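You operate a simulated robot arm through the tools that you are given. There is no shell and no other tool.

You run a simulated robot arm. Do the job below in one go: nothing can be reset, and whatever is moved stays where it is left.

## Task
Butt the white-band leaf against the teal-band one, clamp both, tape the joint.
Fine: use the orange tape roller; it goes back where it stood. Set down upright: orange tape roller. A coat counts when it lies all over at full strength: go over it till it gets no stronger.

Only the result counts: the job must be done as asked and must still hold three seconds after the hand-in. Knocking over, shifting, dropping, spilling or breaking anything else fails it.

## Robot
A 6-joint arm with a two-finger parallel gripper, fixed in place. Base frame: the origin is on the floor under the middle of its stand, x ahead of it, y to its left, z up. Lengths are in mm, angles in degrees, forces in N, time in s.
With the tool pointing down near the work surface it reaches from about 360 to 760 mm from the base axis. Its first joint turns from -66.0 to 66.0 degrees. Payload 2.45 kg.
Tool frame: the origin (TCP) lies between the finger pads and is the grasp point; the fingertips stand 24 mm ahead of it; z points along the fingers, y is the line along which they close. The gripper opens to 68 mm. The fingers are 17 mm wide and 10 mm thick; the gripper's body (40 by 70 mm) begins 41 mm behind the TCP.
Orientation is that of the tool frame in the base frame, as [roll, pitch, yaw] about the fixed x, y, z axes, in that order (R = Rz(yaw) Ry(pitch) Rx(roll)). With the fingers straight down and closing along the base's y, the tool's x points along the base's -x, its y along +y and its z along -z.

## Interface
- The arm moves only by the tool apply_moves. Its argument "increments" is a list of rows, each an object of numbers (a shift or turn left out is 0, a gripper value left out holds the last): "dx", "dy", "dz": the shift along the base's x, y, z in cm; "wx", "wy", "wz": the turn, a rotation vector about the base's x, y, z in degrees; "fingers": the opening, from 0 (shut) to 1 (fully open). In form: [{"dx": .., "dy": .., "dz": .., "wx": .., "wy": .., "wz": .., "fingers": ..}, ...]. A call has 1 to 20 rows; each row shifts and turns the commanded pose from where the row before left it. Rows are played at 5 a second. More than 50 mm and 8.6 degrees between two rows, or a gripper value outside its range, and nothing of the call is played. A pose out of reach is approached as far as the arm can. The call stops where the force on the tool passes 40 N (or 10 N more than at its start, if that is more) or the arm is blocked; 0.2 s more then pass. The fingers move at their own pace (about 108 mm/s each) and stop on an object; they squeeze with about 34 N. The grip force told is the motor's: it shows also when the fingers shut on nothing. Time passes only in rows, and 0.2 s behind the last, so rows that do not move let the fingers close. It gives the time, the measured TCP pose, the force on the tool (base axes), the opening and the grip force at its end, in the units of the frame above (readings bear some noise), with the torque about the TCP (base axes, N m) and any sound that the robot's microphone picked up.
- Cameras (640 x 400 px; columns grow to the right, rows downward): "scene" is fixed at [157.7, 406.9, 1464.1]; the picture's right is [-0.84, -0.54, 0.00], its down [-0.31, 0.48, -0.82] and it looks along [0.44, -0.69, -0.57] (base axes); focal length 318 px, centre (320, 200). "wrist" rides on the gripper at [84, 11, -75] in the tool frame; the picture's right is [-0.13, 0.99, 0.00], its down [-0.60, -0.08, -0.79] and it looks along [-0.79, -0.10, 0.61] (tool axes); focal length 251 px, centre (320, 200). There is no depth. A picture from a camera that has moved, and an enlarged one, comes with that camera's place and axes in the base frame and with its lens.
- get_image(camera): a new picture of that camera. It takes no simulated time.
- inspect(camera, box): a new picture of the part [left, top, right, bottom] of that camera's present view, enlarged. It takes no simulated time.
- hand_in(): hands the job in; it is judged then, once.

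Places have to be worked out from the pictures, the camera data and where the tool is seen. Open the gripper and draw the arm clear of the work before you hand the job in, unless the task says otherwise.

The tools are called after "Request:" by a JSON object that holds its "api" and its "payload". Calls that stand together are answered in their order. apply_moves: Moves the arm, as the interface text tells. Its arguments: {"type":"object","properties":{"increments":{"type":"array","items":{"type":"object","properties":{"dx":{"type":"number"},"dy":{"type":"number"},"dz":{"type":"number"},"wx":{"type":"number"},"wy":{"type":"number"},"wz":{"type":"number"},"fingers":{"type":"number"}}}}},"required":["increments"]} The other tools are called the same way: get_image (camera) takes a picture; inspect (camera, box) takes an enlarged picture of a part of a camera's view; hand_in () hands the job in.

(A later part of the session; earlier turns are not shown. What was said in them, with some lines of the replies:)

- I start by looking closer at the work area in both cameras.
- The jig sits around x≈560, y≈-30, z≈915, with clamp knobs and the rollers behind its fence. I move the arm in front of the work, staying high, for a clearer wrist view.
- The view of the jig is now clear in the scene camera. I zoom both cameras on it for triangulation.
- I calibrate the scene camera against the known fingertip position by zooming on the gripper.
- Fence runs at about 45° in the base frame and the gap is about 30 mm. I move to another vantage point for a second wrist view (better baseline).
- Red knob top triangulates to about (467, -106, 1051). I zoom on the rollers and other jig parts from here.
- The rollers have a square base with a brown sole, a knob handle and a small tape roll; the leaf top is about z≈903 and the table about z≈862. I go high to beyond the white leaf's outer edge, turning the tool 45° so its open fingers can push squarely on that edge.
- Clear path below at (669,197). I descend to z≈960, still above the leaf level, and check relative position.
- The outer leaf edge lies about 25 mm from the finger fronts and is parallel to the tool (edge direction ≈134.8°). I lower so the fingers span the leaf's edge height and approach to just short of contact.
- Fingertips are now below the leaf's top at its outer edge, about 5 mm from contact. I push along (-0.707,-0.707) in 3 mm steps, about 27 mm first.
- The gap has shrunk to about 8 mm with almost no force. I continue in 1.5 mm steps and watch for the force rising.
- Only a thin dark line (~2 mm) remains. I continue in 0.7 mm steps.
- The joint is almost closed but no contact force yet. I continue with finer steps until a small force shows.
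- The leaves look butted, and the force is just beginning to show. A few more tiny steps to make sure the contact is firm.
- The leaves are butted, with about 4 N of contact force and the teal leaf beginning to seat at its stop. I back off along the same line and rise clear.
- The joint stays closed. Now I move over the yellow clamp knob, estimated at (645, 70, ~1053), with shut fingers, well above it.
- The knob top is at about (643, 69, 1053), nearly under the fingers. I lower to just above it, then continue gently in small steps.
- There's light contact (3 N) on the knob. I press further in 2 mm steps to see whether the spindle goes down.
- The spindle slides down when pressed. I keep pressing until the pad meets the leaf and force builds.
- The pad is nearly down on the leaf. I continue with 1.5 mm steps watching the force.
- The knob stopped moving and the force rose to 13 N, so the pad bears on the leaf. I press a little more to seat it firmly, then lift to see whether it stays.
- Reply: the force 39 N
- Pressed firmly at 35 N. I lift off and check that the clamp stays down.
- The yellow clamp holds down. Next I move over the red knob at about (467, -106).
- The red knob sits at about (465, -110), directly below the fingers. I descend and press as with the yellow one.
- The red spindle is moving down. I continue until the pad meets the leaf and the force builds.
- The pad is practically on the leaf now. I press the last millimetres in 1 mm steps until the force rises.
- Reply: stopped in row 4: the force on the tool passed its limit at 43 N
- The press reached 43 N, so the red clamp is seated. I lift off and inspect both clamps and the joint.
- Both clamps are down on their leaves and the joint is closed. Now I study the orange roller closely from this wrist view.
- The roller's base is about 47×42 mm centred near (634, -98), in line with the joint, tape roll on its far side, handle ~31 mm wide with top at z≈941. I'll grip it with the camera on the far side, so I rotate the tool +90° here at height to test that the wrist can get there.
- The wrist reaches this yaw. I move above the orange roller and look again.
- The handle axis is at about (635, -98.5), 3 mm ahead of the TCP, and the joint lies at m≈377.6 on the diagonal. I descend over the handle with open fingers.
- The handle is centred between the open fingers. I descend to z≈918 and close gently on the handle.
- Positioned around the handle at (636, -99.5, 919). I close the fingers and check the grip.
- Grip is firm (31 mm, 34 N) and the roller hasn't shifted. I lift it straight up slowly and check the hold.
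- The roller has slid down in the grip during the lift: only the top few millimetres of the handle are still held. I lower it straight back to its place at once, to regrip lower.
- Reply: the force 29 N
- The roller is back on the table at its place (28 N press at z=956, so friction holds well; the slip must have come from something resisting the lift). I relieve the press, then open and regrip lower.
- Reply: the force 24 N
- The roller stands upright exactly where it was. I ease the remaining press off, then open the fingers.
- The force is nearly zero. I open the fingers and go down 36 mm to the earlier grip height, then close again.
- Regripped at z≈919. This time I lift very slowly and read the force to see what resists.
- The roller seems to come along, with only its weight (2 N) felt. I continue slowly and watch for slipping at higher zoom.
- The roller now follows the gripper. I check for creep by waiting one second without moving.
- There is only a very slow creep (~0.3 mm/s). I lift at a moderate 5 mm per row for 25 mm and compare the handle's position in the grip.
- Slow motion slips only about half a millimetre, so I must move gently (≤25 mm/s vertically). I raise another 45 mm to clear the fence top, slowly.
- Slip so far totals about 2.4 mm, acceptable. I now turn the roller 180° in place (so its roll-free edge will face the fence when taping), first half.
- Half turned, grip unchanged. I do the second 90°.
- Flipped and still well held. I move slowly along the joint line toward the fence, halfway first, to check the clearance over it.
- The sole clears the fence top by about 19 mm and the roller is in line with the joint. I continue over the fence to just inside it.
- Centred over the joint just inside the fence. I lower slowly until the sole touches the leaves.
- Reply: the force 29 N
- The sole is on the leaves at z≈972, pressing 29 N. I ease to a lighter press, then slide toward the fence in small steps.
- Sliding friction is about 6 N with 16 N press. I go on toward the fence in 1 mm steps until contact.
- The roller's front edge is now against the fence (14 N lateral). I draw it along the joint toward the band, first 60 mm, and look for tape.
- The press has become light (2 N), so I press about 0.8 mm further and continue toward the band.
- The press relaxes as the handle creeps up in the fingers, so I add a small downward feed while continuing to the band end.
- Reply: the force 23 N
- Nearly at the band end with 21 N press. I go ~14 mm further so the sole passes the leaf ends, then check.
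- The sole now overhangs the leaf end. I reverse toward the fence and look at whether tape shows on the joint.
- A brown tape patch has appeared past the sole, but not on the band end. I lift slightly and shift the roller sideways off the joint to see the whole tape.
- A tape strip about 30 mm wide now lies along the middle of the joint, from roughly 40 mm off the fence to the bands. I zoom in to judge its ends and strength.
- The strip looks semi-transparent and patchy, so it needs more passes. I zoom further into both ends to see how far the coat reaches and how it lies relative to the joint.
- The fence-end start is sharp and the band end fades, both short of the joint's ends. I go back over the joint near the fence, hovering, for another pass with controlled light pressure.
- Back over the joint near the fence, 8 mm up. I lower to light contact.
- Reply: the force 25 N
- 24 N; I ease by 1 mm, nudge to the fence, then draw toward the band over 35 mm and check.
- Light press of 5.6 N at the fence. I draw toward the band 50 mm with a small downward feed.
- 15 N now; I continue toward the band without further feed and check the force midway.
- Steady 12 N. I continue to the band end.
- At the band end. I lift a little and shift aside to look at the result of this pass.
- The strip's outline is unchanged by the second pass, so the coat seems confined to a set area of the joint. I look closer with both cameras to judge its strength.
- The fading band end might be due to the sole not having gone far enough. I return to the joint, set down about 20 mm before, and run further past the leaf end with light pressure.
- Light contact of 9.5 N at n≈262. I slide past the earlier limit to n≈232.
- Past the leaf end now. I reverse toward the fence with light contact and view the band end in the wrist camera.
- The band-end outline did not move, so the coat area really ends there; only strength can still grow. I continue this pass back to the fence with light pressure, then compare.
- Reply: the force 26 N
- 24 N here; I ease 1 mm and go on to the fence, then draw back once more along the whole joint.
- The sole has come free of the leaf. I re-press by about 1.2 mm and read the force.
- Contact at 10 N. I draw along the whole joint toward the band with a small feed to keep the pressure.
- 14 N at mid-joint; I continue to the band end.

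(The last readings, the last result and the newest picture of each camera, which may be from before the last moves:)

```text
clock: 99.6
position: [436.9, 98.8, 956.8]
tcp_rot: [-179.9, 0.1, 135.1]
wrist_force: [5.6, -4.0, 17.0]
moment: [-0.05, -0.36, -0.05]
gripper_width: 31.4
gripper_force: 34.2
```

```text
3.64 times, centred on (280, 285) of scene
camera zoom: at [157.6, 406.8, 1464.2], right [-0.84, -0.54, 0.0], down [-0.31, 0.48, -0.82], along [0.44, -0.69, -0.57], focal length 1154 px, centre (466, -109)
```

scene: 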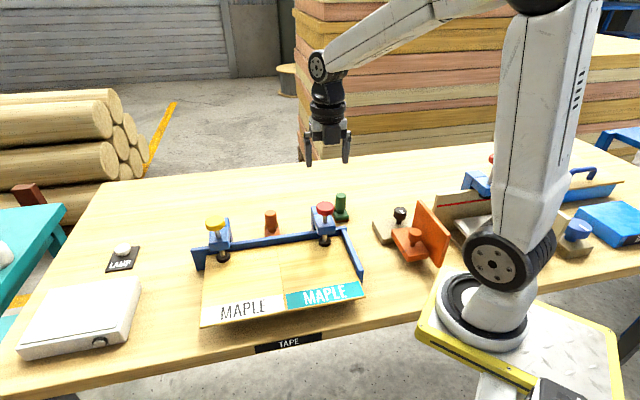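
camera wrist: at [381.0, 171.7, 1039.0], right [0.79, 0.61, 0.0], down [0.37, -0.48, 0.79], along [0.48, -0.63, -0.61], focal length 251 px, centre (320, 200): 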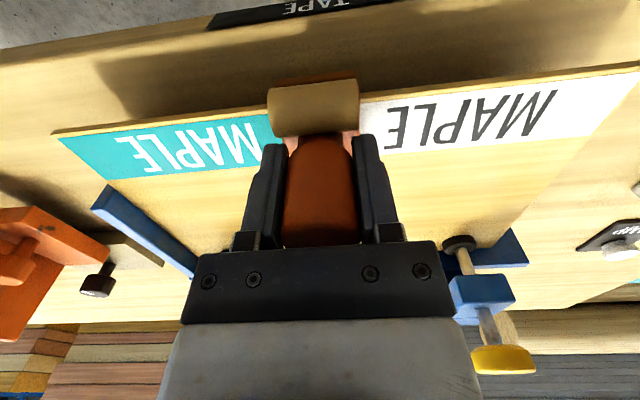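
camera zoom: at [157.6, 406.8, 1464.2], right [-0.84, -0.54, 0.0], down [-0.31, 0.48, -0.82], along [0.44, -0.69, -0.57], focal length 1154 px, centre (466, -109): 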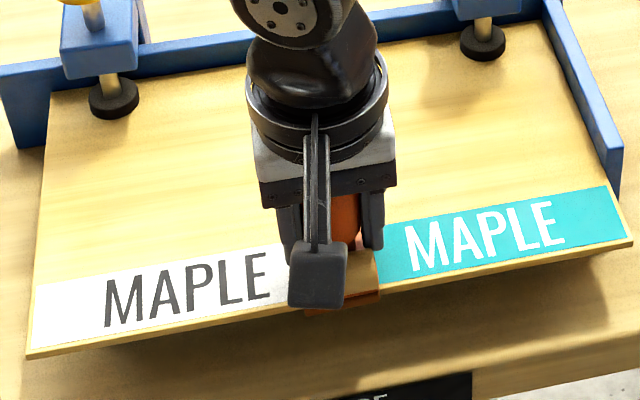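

At the band end with 17 N. I lift off and shift aside to compare the coat with the earlier look.

Request:
{"api": "apply_moves", "payload": {"increments": [{"dz": 0.2}, {"dz": 0.4}, {"dz": 0.4}, {"dx": 0.5, "dy": 0.5}, {"dx": 1, "dy": 1}, {"dx": 1, "dy": 1}, {"dx": 1, "dy": 1}, {"dx": 1, "dy": 1}, {"dx": 0.5, "dy": 0.5}]}}

Request:
{"api": "inspect", "payload": {"camera": "scene", "box": [260, 235, 320, 320]}}

Request:
{"api": "inspect", "payload": {"camera": "scene", "box": [265, 240, 295, 270]}}

Request:
{"api": "inspect", "payload": {"camera": "scene", "box": [270, 280, 305, 315]}}

```text
clock: 101.6
position: [487.4, 149.5, 966.4]
tcp_rot: [-179.9, 0.1, 135.0]
wrist_force: [0.0, -0.1, -1.6]
moment: [-0.01, -0.03, 0.01]
gripper_width: 30.9
gripper_force: 34.3
```

```text
4.71 times, centred on (290, 278) of scene
camera zoom: at [157.7, 407.0, 1464.1], right [-0.84, -0.54, 0.0], down [-0.31, 0.48, -0.82], along [0.44, -0.69, -0.57], focal length 1494 px, centre (461, -165)
```

zoom: 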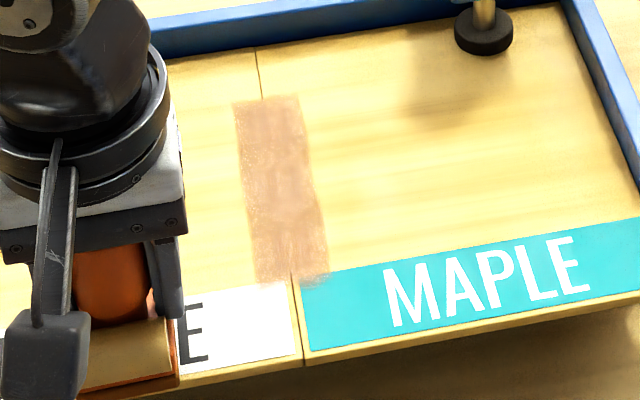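

```text
13.33 times, centred on (280, 255) of scene
camera zoom: at [157.7, 407.0, 1464.1], right [-0.84, -0.54, 0.0], down [-0.31, 0.48, -0.82], along [0.44, -0.69, -0.57], focal length 4233 px, centre (853, -533)
```

zoom: 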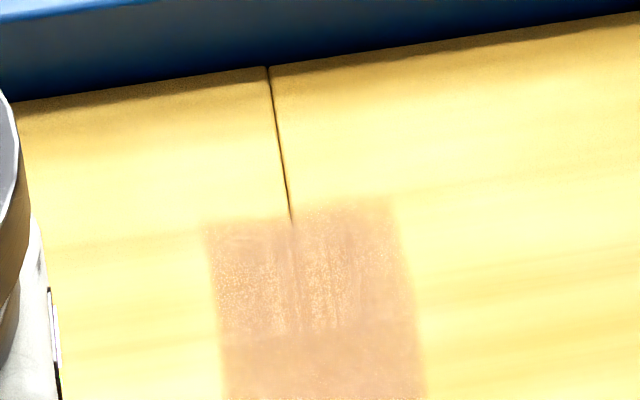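

```text
11.43 times, centred on (288, 298) of scene
camera zoom: at [157.7, 407.0, 1464.1], right [-0.84, -0.54, 0.0], down [-0.31, 0.48, -0.82], along [0.44, -0.69, -0.57], focal length 3628 px, centre (691, -914)
```

zoom: 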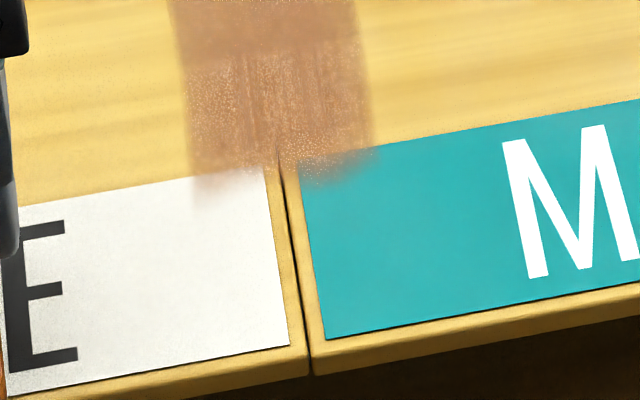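

The look is the same as two passes ago, so it gets no stronger. To be sure the uncovered ends are not just a limit of the sole's footprint, I make one more test pass near the fence, shifted 5 mm toward the white leaf.

Request:
{"api": "apply_moves", "payload": {"increments": [{"dx": -0.5, "dy": -0.5}, {"dx": -1.05, "dy": -1.05}, {"dx": -1.05, "dy": -1.05}, {"dx": -1.05, "dy": -1.05}, {"dx": -1.05, "dy": -1.05}, {"dx": 0.5, "dy": -0.5}, {"dx": 1, "dy": -1}, {"dx": 1, "dy": -1}, {"dx": 1, "dy": -1}, {"dx": 1, "dy": -1}, {"dx": 1, "dy": -1}, {"dx": 1, "dy": -1}, {"dx": 1, "dy": -1}, {"dx": 1, "dy": -1}, {"dx": 1, "dy": -1}, {"dx": 1, "dy": -1}, {"dx": 0.5, "dy": -0.5}, {"dx": 0}]}}

Request:
{"api": "inspect", "payload": {"camera": "wrist", "box": [200, 0, 440, 160]}}

```text
clock: 105.4
position: [550.4, -8.8, 968.0]
tcp_rot: [-179.9, 0.1, 135.0]
wrist_force: [0.6, -0.6, -1.1]
moment: [0.03, 0.04, -0.01]
gripper_width: 31.4
gripper_force: 34.3
```

```text
2.50 times, centred on (320, 80) of wrist
camera zoom: at [499.2, 59.1, 1041.6], right [0.79, 0.61, 0.0], down [0.37, -0.48, 0.79], along [0.48, -0.63, -0.61], focal length 629 px, centre (320, 500)
```

zoom: 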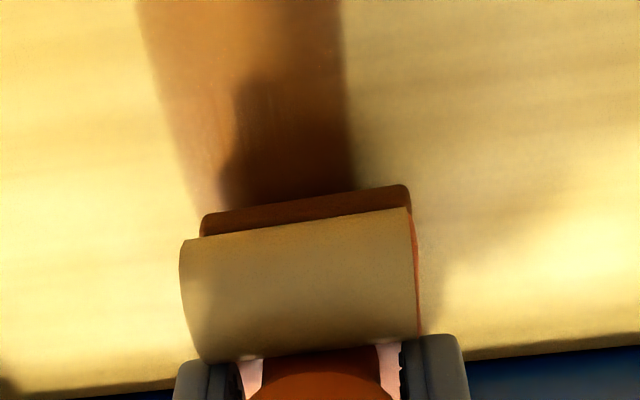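

The sole is now offset about 4–5 mm toward the white leaf relative to the strip. I lower to light contact.

Request:
{"api": "apply_moves", "payload": {"increments": [{"dz": -0.3}, {"dz": -0.4}, {"dz": -0.2}, {"dz": -0.1}, {"dx": 0}]}}

```text
clock: 106.6
position: [550.3, -7.7, 957.8]
tcp_rot: [-180.0, 0.2, 135.1]
wrist_force: [-8.2, -4.2, 29.6]
moment: [-0.44, 0.27, -0.02]
gripper_width: 31.5
gripper_force: 33.6
```

Contact at 30 N; I ease by 1 mm and draw 60 mm toward the band.

Request:
{"api": "apply_moves", "payload": {"increments": [{"dz": 0.08}, {"dx": 0.25, "dy": -0.25}, {"dx": -0.3, "dy": 0.3, "dz": -0.02}, {"dx": -0.7, "dy": 0.7, "dz": -0.02}, {"dx": -0.7, "dy": 0.7, "dz": -0.02}, {"dx": -0.7, "dy": 0.7, "dz": -0.02}, {"dx": -0.7, "dy": 0.7, "dz": -0.02}, {"dx": -0.7, "dy": 0.7, "dz": -0.02}, {"dx": -0.7, "dy": 0.7, "dz": -0.02}]}}

```text
clock: 108.6
position: [506.9, 35.0, 958.6]
tcp_rot: [-179.8, 0.1, 135.0]
wrist_force: [4.1, -4.6, 14.0]
moment: [-0.2, -0.19, -0.04]
gripper_width: 31.1
gripper_force: 34.5
```

I lift and shift aside to see whether the strip has widened or lengthened near the fence.

Request:
{"api": "apply_moves", "payload": {"increments": [{"dz": 0.2}, {"dz": 0.4}, {"dz": 0.3}, {"dx": 0.5, "dy": 0.5}, {"dx": 1, "dy": 1}, {"dx": 1, "dy": 1}, {"dx": 1, "dy": 1}, {"dx": 1, "dy": 1}, {"dx": 0.5, "dy": 0.5}]}}

Request:
{"api": "inspect", "payload": {"camera": "scene", "box": [260, 235, 320, 320]}}

Request:
{"api": "inspect", "payload": {"camera": "scene", "box": [265, 240, 295, 270]}}

```text
clock: 110.6
position: [559.3, 85.3, 965.1]
tcp_rot: [-180.0, 0.1, 135.0]
wrist_force: [-0.2, -1.1, -1.5]
moment: [-0.01, -0.01, -0.01]
gripper_width: 30.9
gripper_force: 33.8
```

```text
4.71 times, centred on (290, 278) of scene
camera zoom: at [157.7, 406.9, 1464.1], right [-0.84, -0.54, 0.0], down [-0.31, 0.48, -0.82], along [0.44, -0.69, -0.57], focal length 1494 px, centre (461, -165)
```

zoom: 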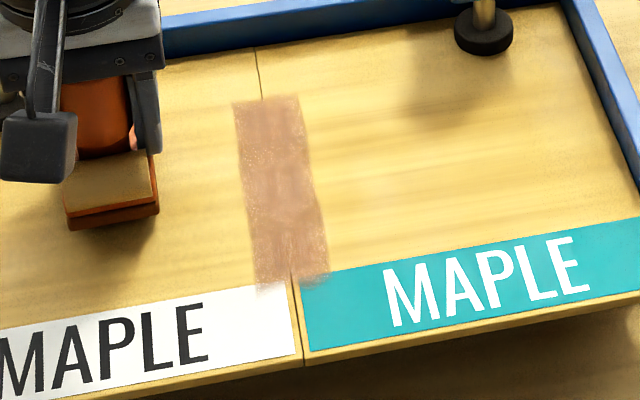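

```text
13.33 times, centred on (280, 255) of scene
camera zoom: at [157.7, 406.9, 1464.1], right [-0.84, -0.54, 0.0], down [-0.31, 0.48, -0.82], along [0.44, -0.69, -0.57], focal length 4233 px, centre (853, -533)
```

zoom: 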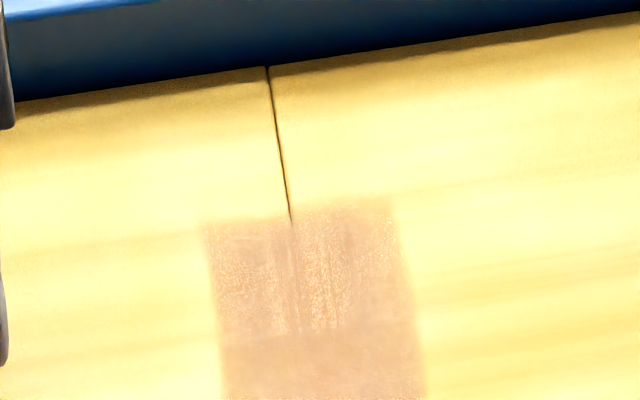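

The outline is unchanged, so the coat area is fixed (about 36×125 mm) and fully covered at saturated strength. Now I check how the roller sits in the grip before returning it.

Request:
{"api": "inspect", "payload": {"camera": "wrist", "box": [240, 50, 400, 260]}}

Request:
{"api": "inspect", "payload": {"camera": "scene", "box": [200, 210, 290, 290]}}

```text
1.90 times, centred on (320, 155) of wrist
camera zoom: at [507.0, 152.0, 1038.8], right [0.79, 0.61, 0.0], down [0.37, -0.48, 0.79], along [0.48, -0.63, -0.61], focal length 479 px, centre (320, 286)
```

zoom: 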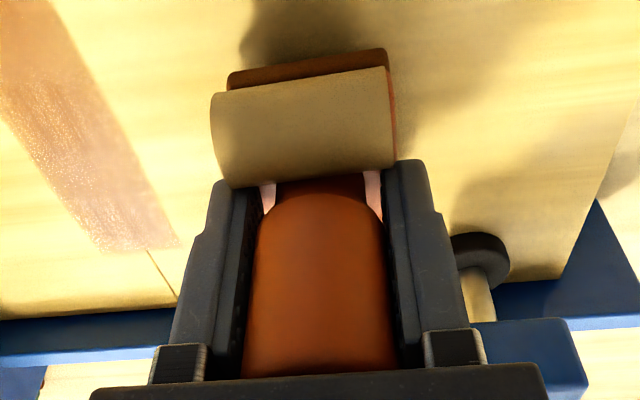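

```text
5.00 times, centred on (245, 250) of scene
camera zoom: at [157.7, 406.9, 1464.1], right [-0.84, -0.54, 0.0], down [-0.31, 0.48, -0.82], along [0.44, -0.69, -0.57], focal length 1588 px, centre (695, -50)
```

zoom: 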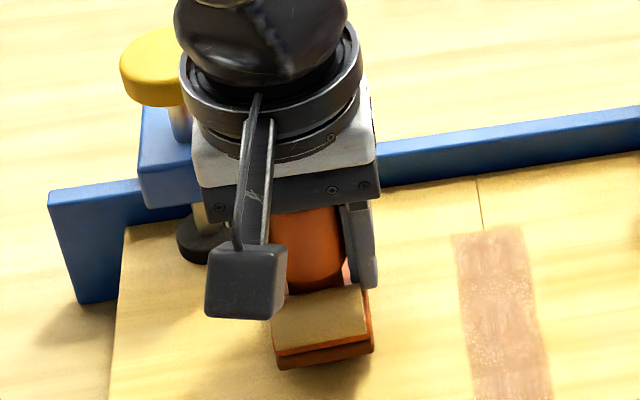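

The roller sits squarely in the grip, only ~13 mm higher in the fingers. I raise it slowly to clear the fence and shift back onto the joint line.

Request:
{"api": "apply_moves", "payload": {"increments": [{"dz": 0.3}, {"dz": 0.5}, {"dz": 0.5}, {"dz": 0.5}, {"dz": 0.5}, {"dz": 0.5}, {"dz": 0.3}, {"dx": -0.6, "dy": -0.6}, {"dx": -1, "dy": -1}, {"dx": -1, "dy": -1}, {"dx": -1, "dy": -1}, {"dx": -1, "dy": -1}, {"dx": -0.645, "dy": -0.645}]}}

Request:
{"api": "inspect", "payload": {"camera": "scene", "box": [220, 180, 340, 300]}}

Request:
{"api": "inspect", "payload": {"camera": "wrist", "box": [240, 50, 400, 260]}}

```text
clock: 113.4
position: [505.4, 32.4, 997.4]
tcp_rot: [-179.8, 0.1, 135.0]
wrist_force: [-0.5, 0.2, -0.1]
moment: [0.03, 0.02, 0.02]
gripper_width: 31.1
gripper_force: 34.1
```

```text
3.33 times, centred on (280, 240) of scene
camera zoom: at [157.7, 406.9, 1464.1], right [-0.84, -0.54, 0.0], down [-0.31, 0.48, -0.82], along [0.44, -0.69, -0.57], focal length 1058 px, centre (453, 67)
```

zoom: 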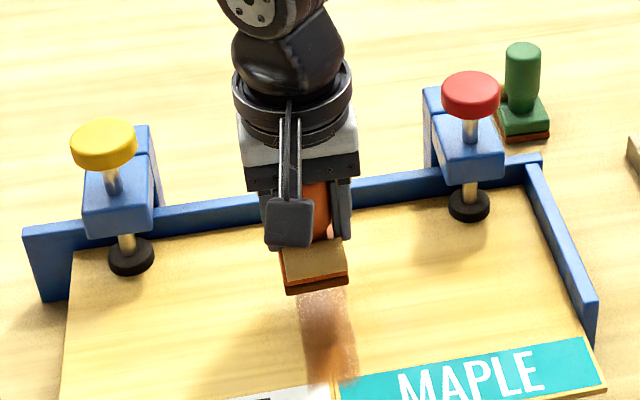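

```text
1.90 times, centred on (320, 155) of wrist
camera zoom: at [454.1, 99.9, 1070.8], right [0.79, 0.61, 0.0], down [0.37, -0.48, 0.79], along [0.48, -0.63, -0.61], focal length 479 px, centre (320, 286)
```

zoom: 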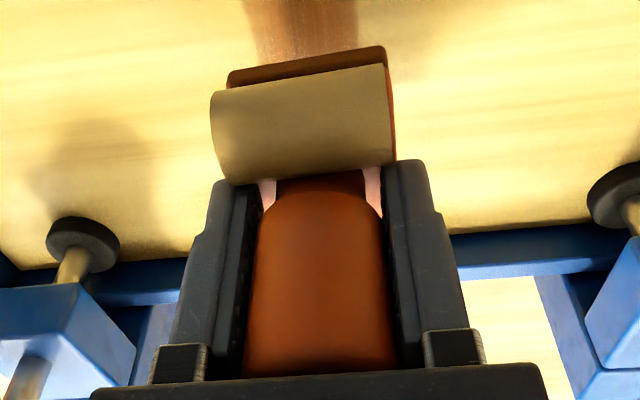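

Clear by about 24 mm above the fence. I carry the roller back along the joint line over the fence to its original spot.

Request:
{"api": "apply_moves", "payload": {"increments": [{"dx": 0.6, "dy": -0.6}, {"dx": 1, "dy": -1}, {"dx": 1, "dy": -1}, {"dx": 1, "dy": -1}, {"dx": 1, "dy": -1}, {"dx": 1, "dy": -1}, {"dx": 1, "dy": -1}, {"dx": 1, "dy": -1}, {"dx": 1, "dy": -1}, {"dx": 1, "dy": -1}, {"dx": 1, "dy": -1}, {"dx": 1, "dy": -1}, {"dx": 1, "dy": -1}, {"dx": 0.535, "dy": -0.535}, {"dx": 0}]}}

Request:
{"api": "inspect", "payload": {"camera": "scene", "box": [200, 160, 340, 300]}}

Request:
{"api": "inspect", "payload": {"camera": "scene", "box": [260, 235, 320, 320]}}

```text
clock: 116.6
position: [637.3, -99.9, 996.9]
tcp_rot: [-179.9, 0.1, 135.0]
wrist_force: [-1.1, -0.4, -1.6]
moment: [-0.01, 0.01, -0.03]
gripper_width: 31.4
gripper_force: 33.5
```

```text
2.86 times, centred on (270, 230) of scene
camera zoom: at [157.7, 406.9, 1464.1], right [-0.84, -0.54, 0.0], down [-0.31, 0.48, -0.82], along [0.44, -0.69, -0.57], focal length 907 px, centre (463, 114)
```

zoom: 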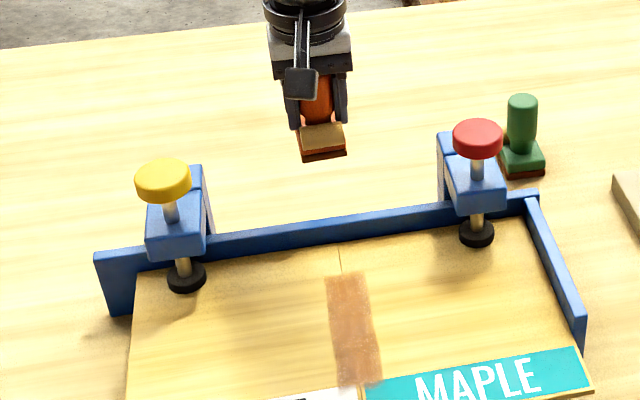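

```text
4.71 times, centred on (290, 278) of scene
camera zoom: at [157.7, 406.9, 1464.1], right [-0.84, -0.54, 0.0], down [-0.31, 0.48, -0.82], along [0.44, -0.69, -0.57], focal length 1494 px, centre (461, -165)
```

zoom: 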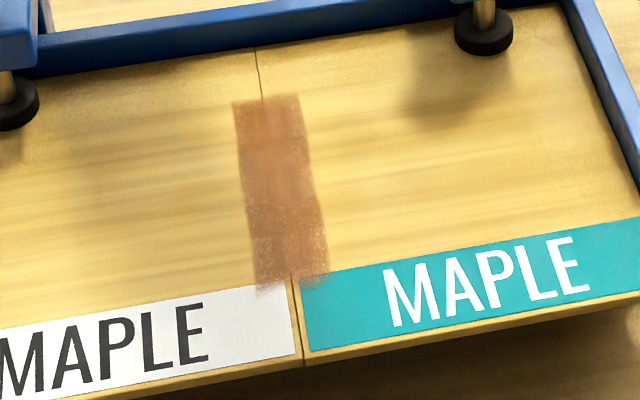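

The roller is back over its spot, and the tape strip lies complete on the joint. I rotate the roller +180° back to its original orientation, in two halves.

Request:
{"api": "apply_moves", "payload": {"increments": [{"wz": 4}, {"wz": 8.2}, {"wz": 8.2}, {"wz": 8.2}, {"wz": 8.2}, {"wz": 8.2}, {"wz": 8.2}, {"wz": 8.2}, {"wz": 8.2}, {"wz": 8.2}, {"wz": 8.2}, {"wz": 4}]}}

Request:
{"api": "apply_moves", "payload": {"increments": [{"wz": 4}, {"wz": 8.2}, {"wz": 8.2}, {"wz": 8.2}, {"wz": 8.2}, {"wz": 8.2}, {"wz": 8.2}, {"wz": 8.2}, {"wz": 8.2}, {"wz": 8.2}, {"wz": 8.2}, {"wz": 4}, {"dx": 0}]}}

Request:
{"api": "get_image", "payload": {"camera": "wrist"}}

Request:
{"api": "inspect", "payload": {"camera": "scene", "box": [220, 150, 320, 260]}}

```text
clock: 119.2
position: [637.3, -99.1, 996.5]
tcp_rot: [-179.8, 0.1, -134.8]
wrist_force: [0.2, 0.0, -2.7]
moment: [-0.01, -0.01, 0.0]
gripper_width: 31.2
gripper_force: 33.6
```

```text
clock: 122.0
position: [637.1, -99.4, 996.0]
tcp_rot: [-179.8, 0.1, -44.9]
wrist_force: [-0.1, -0.5, -1.5]
moment: [0.0, 0.0, -0.02]
gripper_width: 31.3
gripper_force: 34.5
```

```text
taken
camera wrist: at [688.9, -166.0, 1070.6], right [-0.79, -0.61, 0.0], down [-0.37, 0.48, 0.79], along [-0.48, 0.63, -0.61], focal length 251 px, centre (320, 200)
```

wrist: 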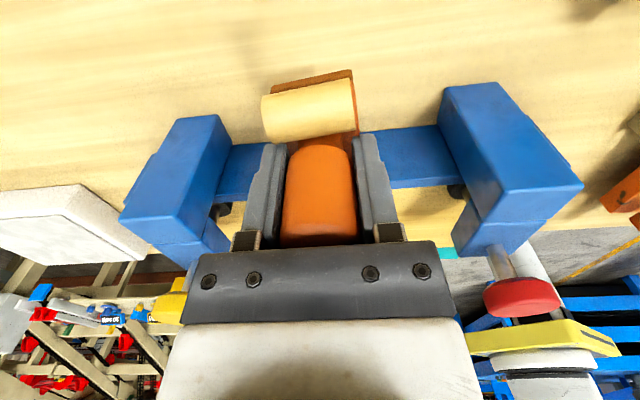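

```text
3.64 times, centred on (270, 205) of scene
camera zoom: at [157.7, 406.9, 1464.1], right [-0.84, -0.54, 0.0], down [-0.31, 0.48, -0.82], along [0.44, -0.69, -0.57], focal length 1154 px, centre (502, 182)
```

zoom: 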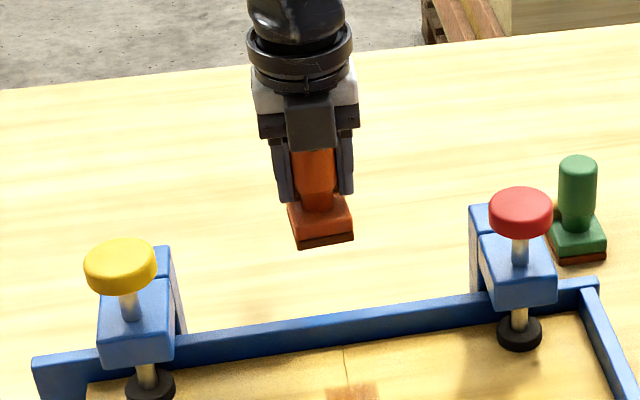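

The roller looks slightly turned in the grip. I zoom to quantify this against the picture taken at pick-up.

Request:
{"api": "inspect", "payload": {"camera": "wrist", "box": [240, 50, 400, 260]}}

Request:
{"api": "inspect", "payload": {"camera": "scene", "box": [240, 170, 300, 230]}}

```text
1.90 times, centred on (320, 155) of wrist
camera zoom: at [688.9, -166.0, 1070.6], right [-0.79, -0.61, 0.0], down [-0.37, 0.48, 0.79], along [-0.48, 0.63, -0.61], focal length 479 px, centre (320, 286)
```

zoom: 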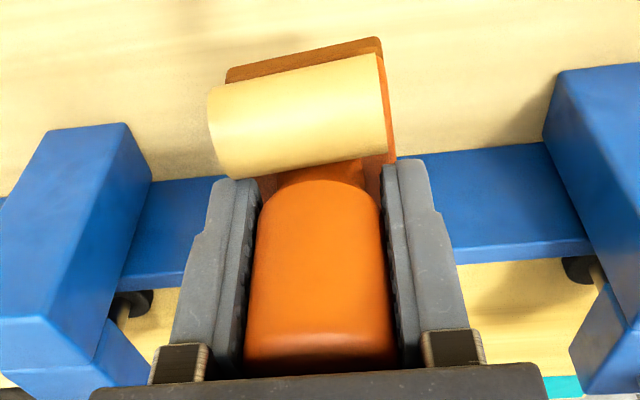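

```text
6.67 times, centred on (270, 200) of scene
camera zoom: at [157.7, 406.9, 1464.1], right [-0.84, -0.54, 0.0], down [-0.31, 0.48, -0.82], along [0.44, -0.69, -0.57], focal length 2117 px, centre (653, 200)
```

zoom: 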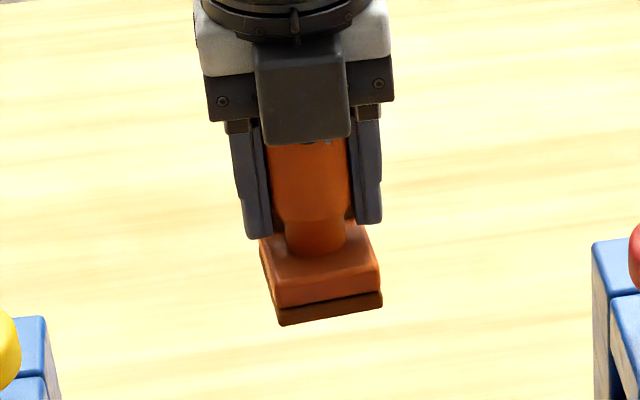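

The roller has turned about 5–6° counter-clockwise relative to the gripper. I compensate with a -5.5° yaw and re-check.

Request:
{"api": "apply_moves", "payload": {"increments": [{"wz": -2}, {"wz": -2.5}, {"wz": -1}, {"dx": 0}]}}

Request:
{"api": "inspect", "payload": {"camera": "wrist", "box": [200, 0, 440, 260]}}

Request:
{"api": "inspect", "payload": {"camera": "scene", "box": [240, 170, 300, 230]}}

```text
clock: 123.0
position: [638.3, -99.0, 996.7]
tcp_rot: [-179.8, 0.0, -50.5]
wrist_force: [0.7, -0.3, -0.6]
moment: [0.0, 0.04, 0.0]
gripper_width: 30.9
gripper_force: 34.1
```

```text
1.54 times, centred on (320, 130) of wrist
camera zoom: at [682.1, -170.6, 1071.1], right [-0.85, -0.53, 0.0], down [-0.32, 0.51, 0.79], along [-0.42, 0.67, -0.61], focal length 387 px, centre (320, 308)
```

zoom: 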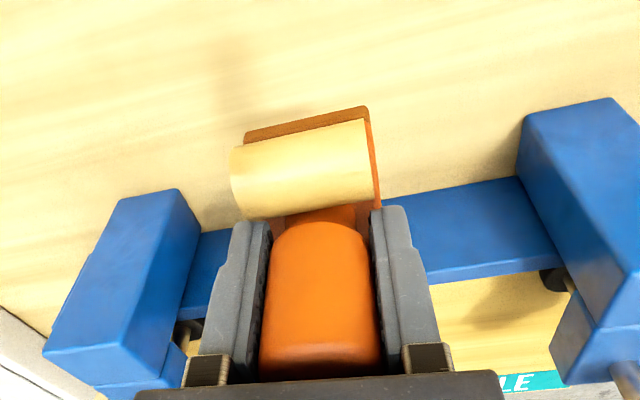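

```text
6.67 times, centred on (270, 200) of scene
camera zoom: at [157.7, 406.9, 1464.1], right [-0.84, -0.54, 0.0], down [-0.31, 0.48, -0.82], along [0.44, -0.69, -0.57], focal length 2117 px, centre (653, 200)
```

zoom: 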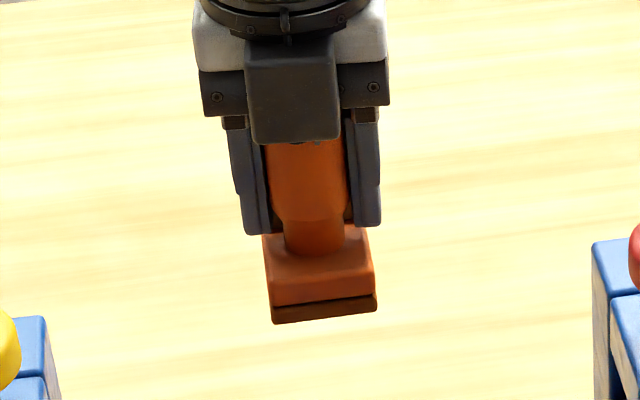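

The roller is now aligned as it was originally. I lower it slowly to just above the table.

Request:
{"api": "apply_moves", "payload": {"increments": [{"dx": -0.1, "dz": -0.3}, {"dz": -0.5}, {"dz": -0.5}, {"dz": -0.5}, {"dz": -0.5}, {"dz": -0.5}, {"dz": -0.5}, {"dz": -0.5}, {"dz": -0.5}, {"dz": -0.5}, {"dz": -0.5}, {"dz": -0.5}, {"dz": -0.5}, {"dz": -0.5}, {"dz": -0.4}, {"dz": -0.3}, {"dx": 0}]}}

Request:
{"api": "inspect", "payload": {"camera": "scene", "box": [240, 190, 300, 250]}}

Request:
{"api": "get_image", "payload": {"camera": "wrist"}}

```text
clock: 126.6
position: [635.6, -100.6, 921.9]
tcp_rot: [-179.9, 0.0, -50.5]
wrist_force: [0.4, -0.2, -1.7]
moment: [0.0, -0.02, 0.03]
gripper_width: 30.8
gripper_force: 34.2
```

```text
6.67 times, centred on (270, 220) of scene
camera zoom: at [157.7, 406.9, 1464.1], right [-0.84, -0.54, 0.0], down [-0.31, 0.48, -0.82], along [0.44, -0.69, -0.57], focal length 2117 px, centre (653, 67)
```

zoom: 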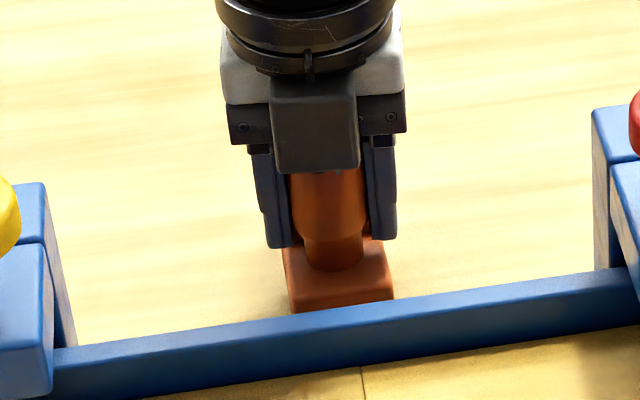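

```text
taken
camera wrist: at [681.2, -171.3, 995.9], right [-0.85, -0.53, 0.0], down [-0.32, 0.51, 0.79], along [-0.42, 0.67, -0.61], focal length 251 px, centre (320, 200)
```

wrist: 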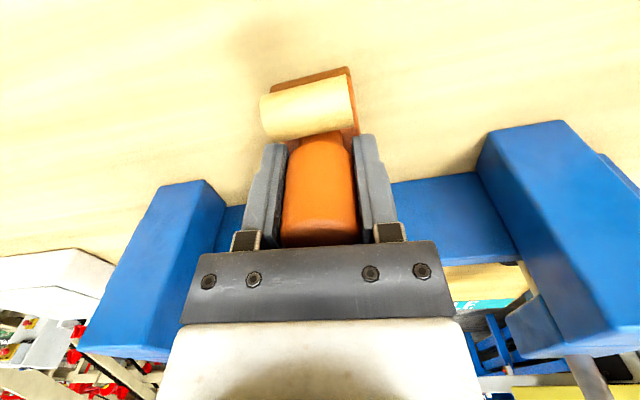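

Still hanging about 10 mm up and within 1–2 mm of its original spot. I nudge 1 mm and lower until the sole touches the table.

Request:
{"api": "apply_moves", "payload": {"increments": [{"dx": 0.1, "dz": -0.2}, {"dz": -0.2}, {"dz": -0.2}, {"dz": -0.1}, {"dz": -0.1}, {"dz": -0.1}, {"dx": 0}]}}

Request:
{"api": "inspect", "payload": {"camera": "scene", "box": [240, 190, 300, 250]}}

```text
clock: 128.2
position: [637.0, -99.8, 913.6]
tcp_rot: [-179.8, 0.0, -50.5]
wrist_force: [-4.3, -0.7, 10.5]
moment: [-0.02, 0.54, -0.01]
gripper_width: 31.0
gripper_force: 33.9
```

```text
6.67 times, centred on (270, 220) of scene
camera zoom: at [157.4, 407.0, 1464.1], right [-0.84, -0.54, 0.0], down [-0.31, 0.48, -0.82], along [0.44, -0.69, -0.57], focal length 2117 px, centre (653, 67)
```

zoom: 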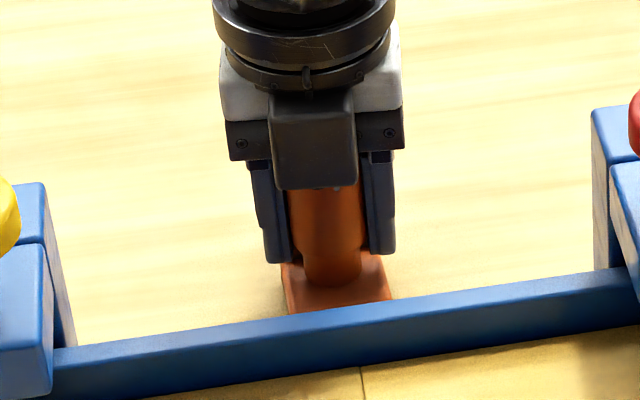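

The sole touches the table with 10 N and the base outline matches the original picture. I press a touch to flatten it, ease, then open the fingers gradually.

Request:
{"api": "apply_moves", "payload": {"increments": [{"dz": -0.08}, {"dx": 0}, {"dz": 0.08}, {"dz": 0.05}, {"dx": 0}]}}

```text
clock: 129.4
position: [637.6, -99.2, 913.7]
tcp_rot: [-179.7, 0.0, -50.5]
wrist_force: [-0.8, 2.1, 15.1]
moment: [-0.08, 0.45, -0.07]
gripper_width: 30.9
gripper_force: 34.1
```

Still 15 N of press; I ease another millimetre and then open.

Request:
{"api": "apply_moves", "payload": {"increments": [{"dz": 0.08}, {"dx": 0}]}}

Request:
{"api": "inspect", "payload": {"camera": "scene", "box": [240, 190, 300, 250]}}

```text
clock: 130.0
position: [637.1, -100.3, 912.9]
tcp_rot: [-179.9, 0.0, -50.6]
wrist_force: [2.1, 0.4, 6.5]
moment: [-0.12, -0.01, -0.05]
gripper_width: 30.7
gripper_force: 33.4
```

```text
6.67 times, centred on (270, 220) of scene
camera zoom: at [157.6, 407.0, 1464.1], right [-0.84, -0.54, 0.0], down [-0.31, 0.48, -0.82], along [0.44, -0.69, -0.57], focal length 2117 px, centre (653, 67)
```

zoom: 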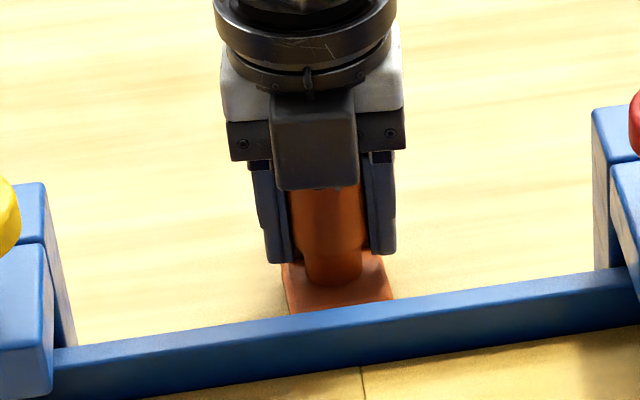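

The contact is now light (6 N) with little moment, so the sole stands flat. I open the fingers gradually.

Request:
{"api": "apply_moves", "payload": {"increments": [{"fingers": 0.5}, {"fingers": 0.6}, {"fingers": 0.8}, {"fingers": 1}, {"fingers": 1}]}}

Request:
{"api": "get_image", "payload": {"camera": "wrist"}}

Request:
{"api": "inspect", "payload": {"camera": "scene", "box": [240, 190, 300, 250]}}

```text
clock: 131.2
position: [637.6, -100.5, 913.9]
tcp_rot: [-180.0, 0.1, -50.6]
wrist_force: [-0.7, 0.7, 1.3]
moment: [-0.01, -0.02, 0.0]
gripper_width: 68.2
gripper_force: 0.0
```

```text
taken
camera wrist: at [682.2, -171.0, 988.0], right [-0.85, -0.53, 0.0], down [-0.32, 0.51, 0.79], along [-0.42, 0.67, -0.61], focal length 251 px, centre (320, 200)
```

wrist: 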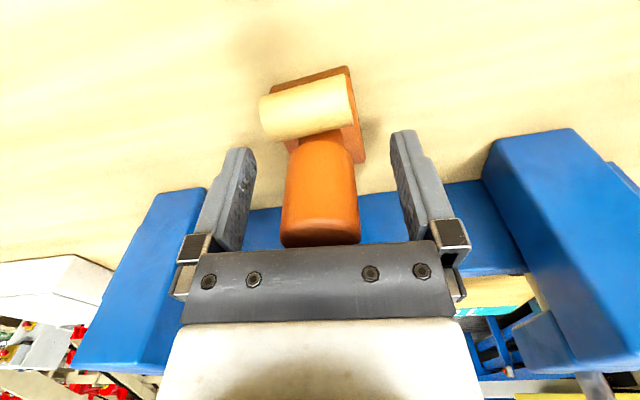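

```text
6.67 times, centred on (270, 220) of scene
camera zoom: at [157.7, 406.9, 1464.1], right [-0.84, -0.54, 0.0], down [-0.31, 0.48, -0.82], along [0.44, -0.69, -0.57], focal length 2117 px, centre (653, 67)
```

zoom: 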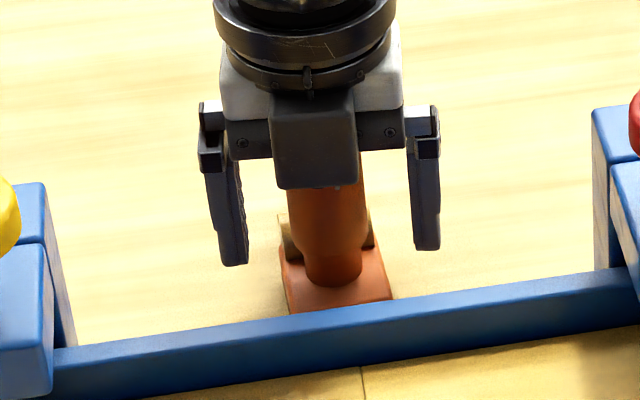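

The roller stands upright on its spot, fingers free. I raise the arm straight up and away.

Request:
{"api": "apply_moves", "payload": {"increments": [{"dz": 1}, {"dz": 2}, {"dz": 4}, {"dz": 4}, {"dz": 4.5}, {"dz": 4.5}, {"dx": 0}]}}

Request:
{"api": "inspect", "payload": {"camera": "scene", "box": [250, 200, 290, 245]}}

Request:
{"api": "inspect", "payload": {"camera": "scene", "box": [180, 180, 380, 340]}}

Request:
{"api": "inspect", "payload": {"camera": "wrist", "box": [220, 0, 420, 150]}}

```text
clock: 132.8
position: [636.6, -101.3, 1115.9]
tcp_rot: [-179.9, 0.1, -50.5]
wrist_force: [0.2, -0.1, 0.7]
moment: [0.02, 0.02, -0.01]
gripper_width: 68.0
gripper_force: 0.0
```

```text
8.89 times, centred on (270, 222) of scene
camera zoom: at [157.6, 406.9, 1464.1], right [-0.84, -0.54, 0.0], down [-0.31, 0.48, -0.82], along [0.44, -0.69, -0.57], focal length 2822 px, centre (764, 0)
```

zoom: 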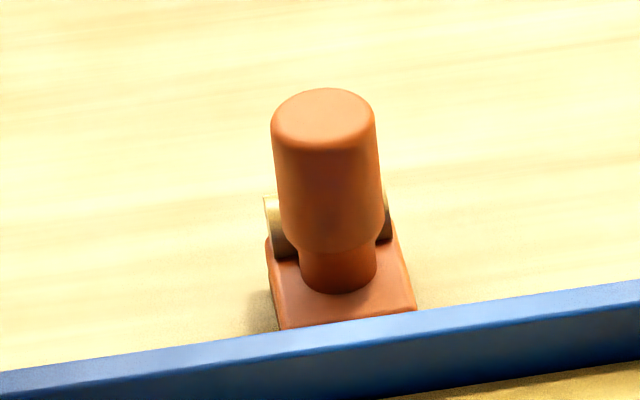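

```text
2.50 times, centred on (280, 260) of scene
camera zoom: at [157.6, 406.9, 1464.1], right [-0.84, -0.54, 0.0], down [-0.31, 0.48, -0.82], along [0.44, -0.69, -0.57], focal length 794 px, centre (420, 50)
```

zoom: 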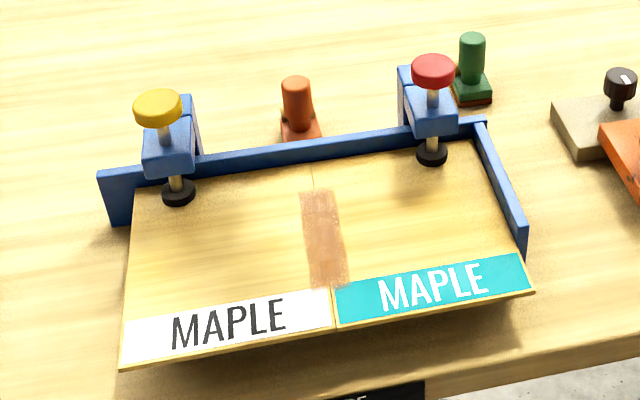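

```text
2.67 times, centred on (320, 75) of wrist
camera zoom: at [681.8, -172.5, 1189.6], right [-0.85, -0.53, 0.0], down [-0.32, 0.51, 0.79], along [-0.42, 0.67, -0.61], focal length 670 px, centre (320, 533)
```

zoom: 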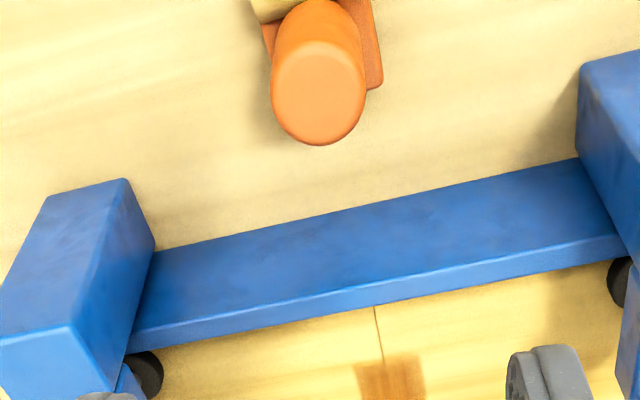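

The roller is back within a millimetre, upright. Now I take an unobstructed close look at the finished tape strip.

Request:
{"api": "inspect", "payload": {"camera": "scene", "box": [260, 235, 320, 320]}}

Request:
{"api": "inspect", "payload": {"camera": "scene", "box": [265, 240, 295, 270]}}

Request:
{"api": "inspect", "payload": {"camera": "scene", "box": [270, 280, 305, 315]}}

```text
4.71 times, centred on (290, 278) of scene
camera zoom: at [157.6, 406.9, 1464.1], right [-0.84, -0.54, 0.0], down [-0.31, 0.48, -0.82], along [0.44, -0.69, -0.57], focal length 1494 px, centre (461, -165)
```

zoom: 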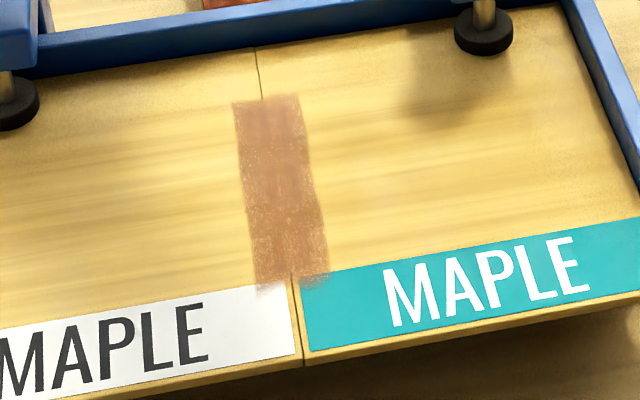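

```text
13.33 times, centred on (280, 255) of scene
camera zoom: at [157.6, 406.9, 1464.1], right [-0.84, -0.54, 0.0], down [-0.31, 0.48, -0.82], along [0.44, -0.69, -0.57], focal length 4233 px, centre (853, -533)
```

zoom: 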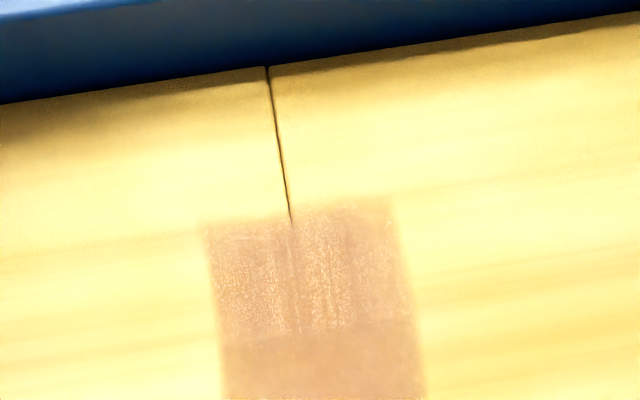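

```text
11.43 times, centred on (288, 298) of scene
camera zoom: at [157.6, 406.9, 1464.1], right [-0.84, -0.54, 0.0], down [-0.31, 0.48, -0.82], along [0.44, -0.69, -0.57], focal length 3628 px, centre (691, -914)
```

zoom: 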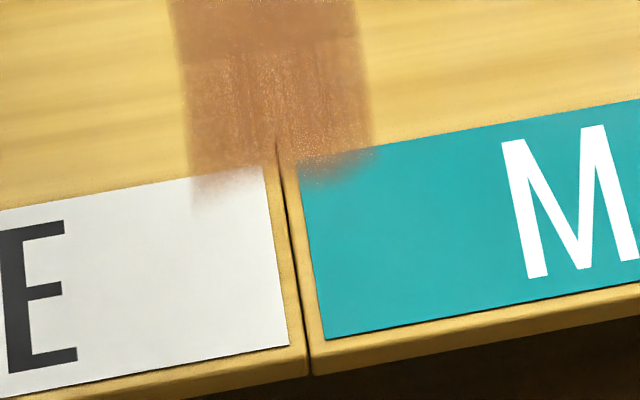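

The strip is symmetric, covers the joint and has been unchanged over the last passes; both clamps are down and the roller is back. I raise the arm and withdraw it clear of the work with the gripper open.

Request:
{"api": "apply_moves", "payload": {"increments": [{"dz": 4}, {"dz": 4}, {"dz": 4}, {"dx": -2.8, "dy": 3.6}, {"dx": -2.8, "dy": 3.6}, {"dx": -2.8, "dy": 3.6}, {"dx": -2.8, "dy": 3.6}, {"dx": -2.8, "dy": 3.6}, {"dx": -2.8, "dy": 3.6}, {"dx": -2.8, "dy": 3.6}, {"dx": -2.8, "dy": 3.6}, {"dx": 0}, {"dx": 0}]}}

Request:
{"api": "get_image", "payload": {"camera": "scene"}}

Request:
{"api": "get_image", "payload": {"camera": "wrist"}}

```text
clock: 135.6
position: [413.6, 188.4, 1231.5]
tcp_rot: [-179.9, 0.2, -50.5]
wrist_force: [0.1, -0.8, 0.1]
moment: [-0.02, -0.02, 0.02]
gripper_width: 67.7
gripper_force: 0.1
```

```text
taken
```

scene: 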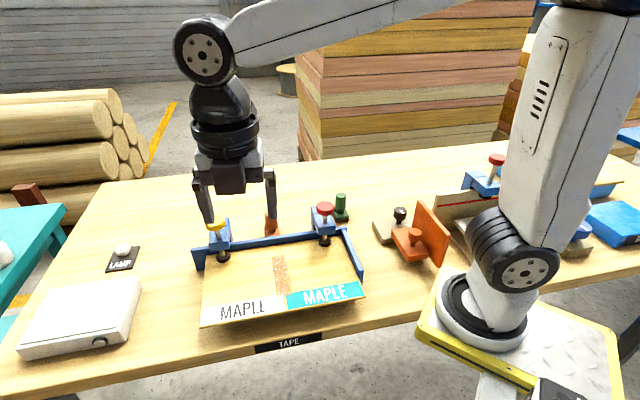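

```text
taken
camera wrist: at [458.5, 117.3, 1306.7], right [-0.85, -0.53, 0.0], down [-0.32, 0.51, 0.79], along [-0.42, 0.67, -0.61], focal length 251 px, centre (320, 200)
```

wrist: 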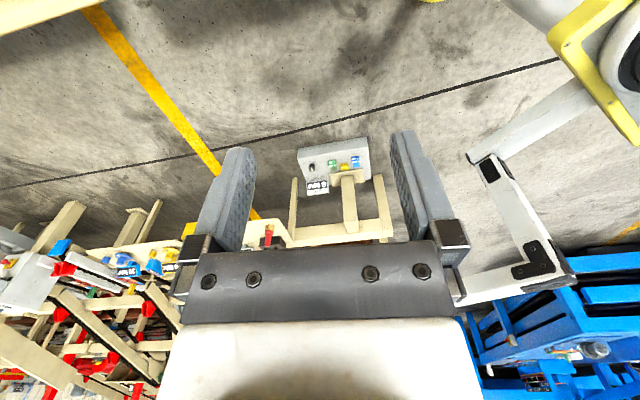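

Everything else looks undisturbed. One last close check of the strip, clamps and roller before handing in.

Request:
{"api": "inspect", "payload": {"camera": "scene", "box": [180, 190, 380, 340]}}

Request:
{"api": "inspect", "payload": {"camera": "scene", "box": [260, 235, 320, 320]}}

```text
2.67 times, centred on (280, 265) of scene
camera zoom: at [157.6, 406.9, 1464.1], right [-0.84, -0.54, 0.0], down [-0.31, 0.48, -0.82], along [0.44, -0.69, -0.57], focal length 847 px, centre (427, 27)
```

zoom: 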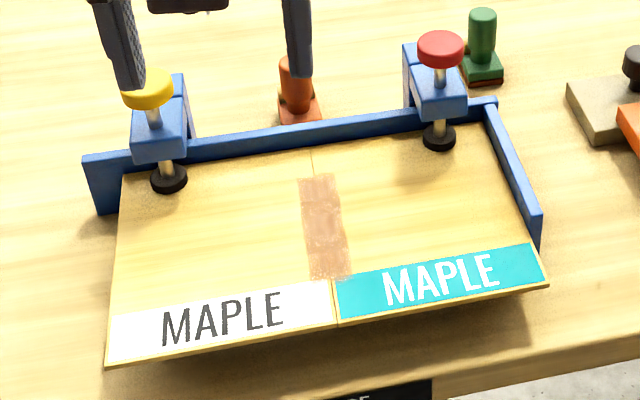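

```text
4.71 times, centred on (290, 278) of scene
camera zoom: at [157.6, 406.9, 1464.1], right [-0.84, -0.54, 0.0], down [-0.31, 0.48, -0.82], along [0.44, -0.69, -0.57], focal length 1494 px, centre (461, -165)
```

zoom: 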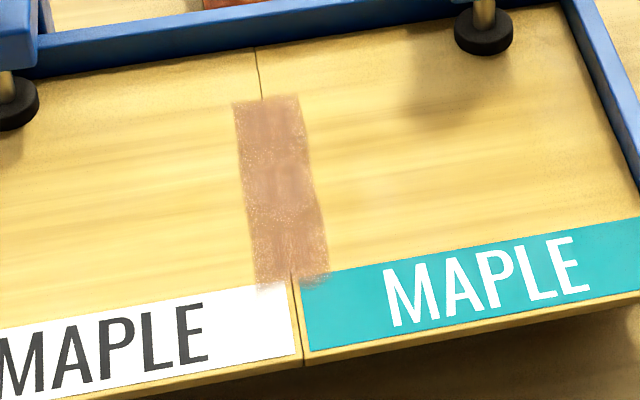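

The leaves are butted, both clamps are down, and the tape strip is even from end to end. The orange roller stands upright where it was, and the arm is clear with the gripper open. I hand the job in.

Request:
{"api": "hand_in", "payload": {}}

```text
The job is handed in.
```

I handed in the job with the leaves butted, both clamps down and the joint taped. No verdict came back with the hand-in.

- **Butting:** I pushed the white-band leaf about 30 mm along the fence until it met the teal-band one. The teal leaf moved about half a millimetre toward its end stop in the process.
- **Clamps:** I pressed the yellow and red knobs down until the pads bore on the leaves. Both stayed down after I let go.
- **Tape:** The strip is about 36 mm wide and 125 mm long, centred on the joint. It stops about 38 mm short of the fence and 35 mm short of the band end. Going over it repeatedly, past both ends and with one pass shifted 5 mm sideways, neither enlarged nor darkened it. I took that to be the full taping area at full strength. The band end looks faded over the labels, and I could not tell whether that is thinner tape or just how it renders.
- **Orange roller:** On the first lift it slid about 36 mm down in the grip. I set it straight back, regripped it and lifted more slowly. It is back upright within about a millimetre of where it stood, turned perhaps 2° from its original angle.

Nothing else looked disturbed in the last pictures, and the arm is clear with the gripper open.
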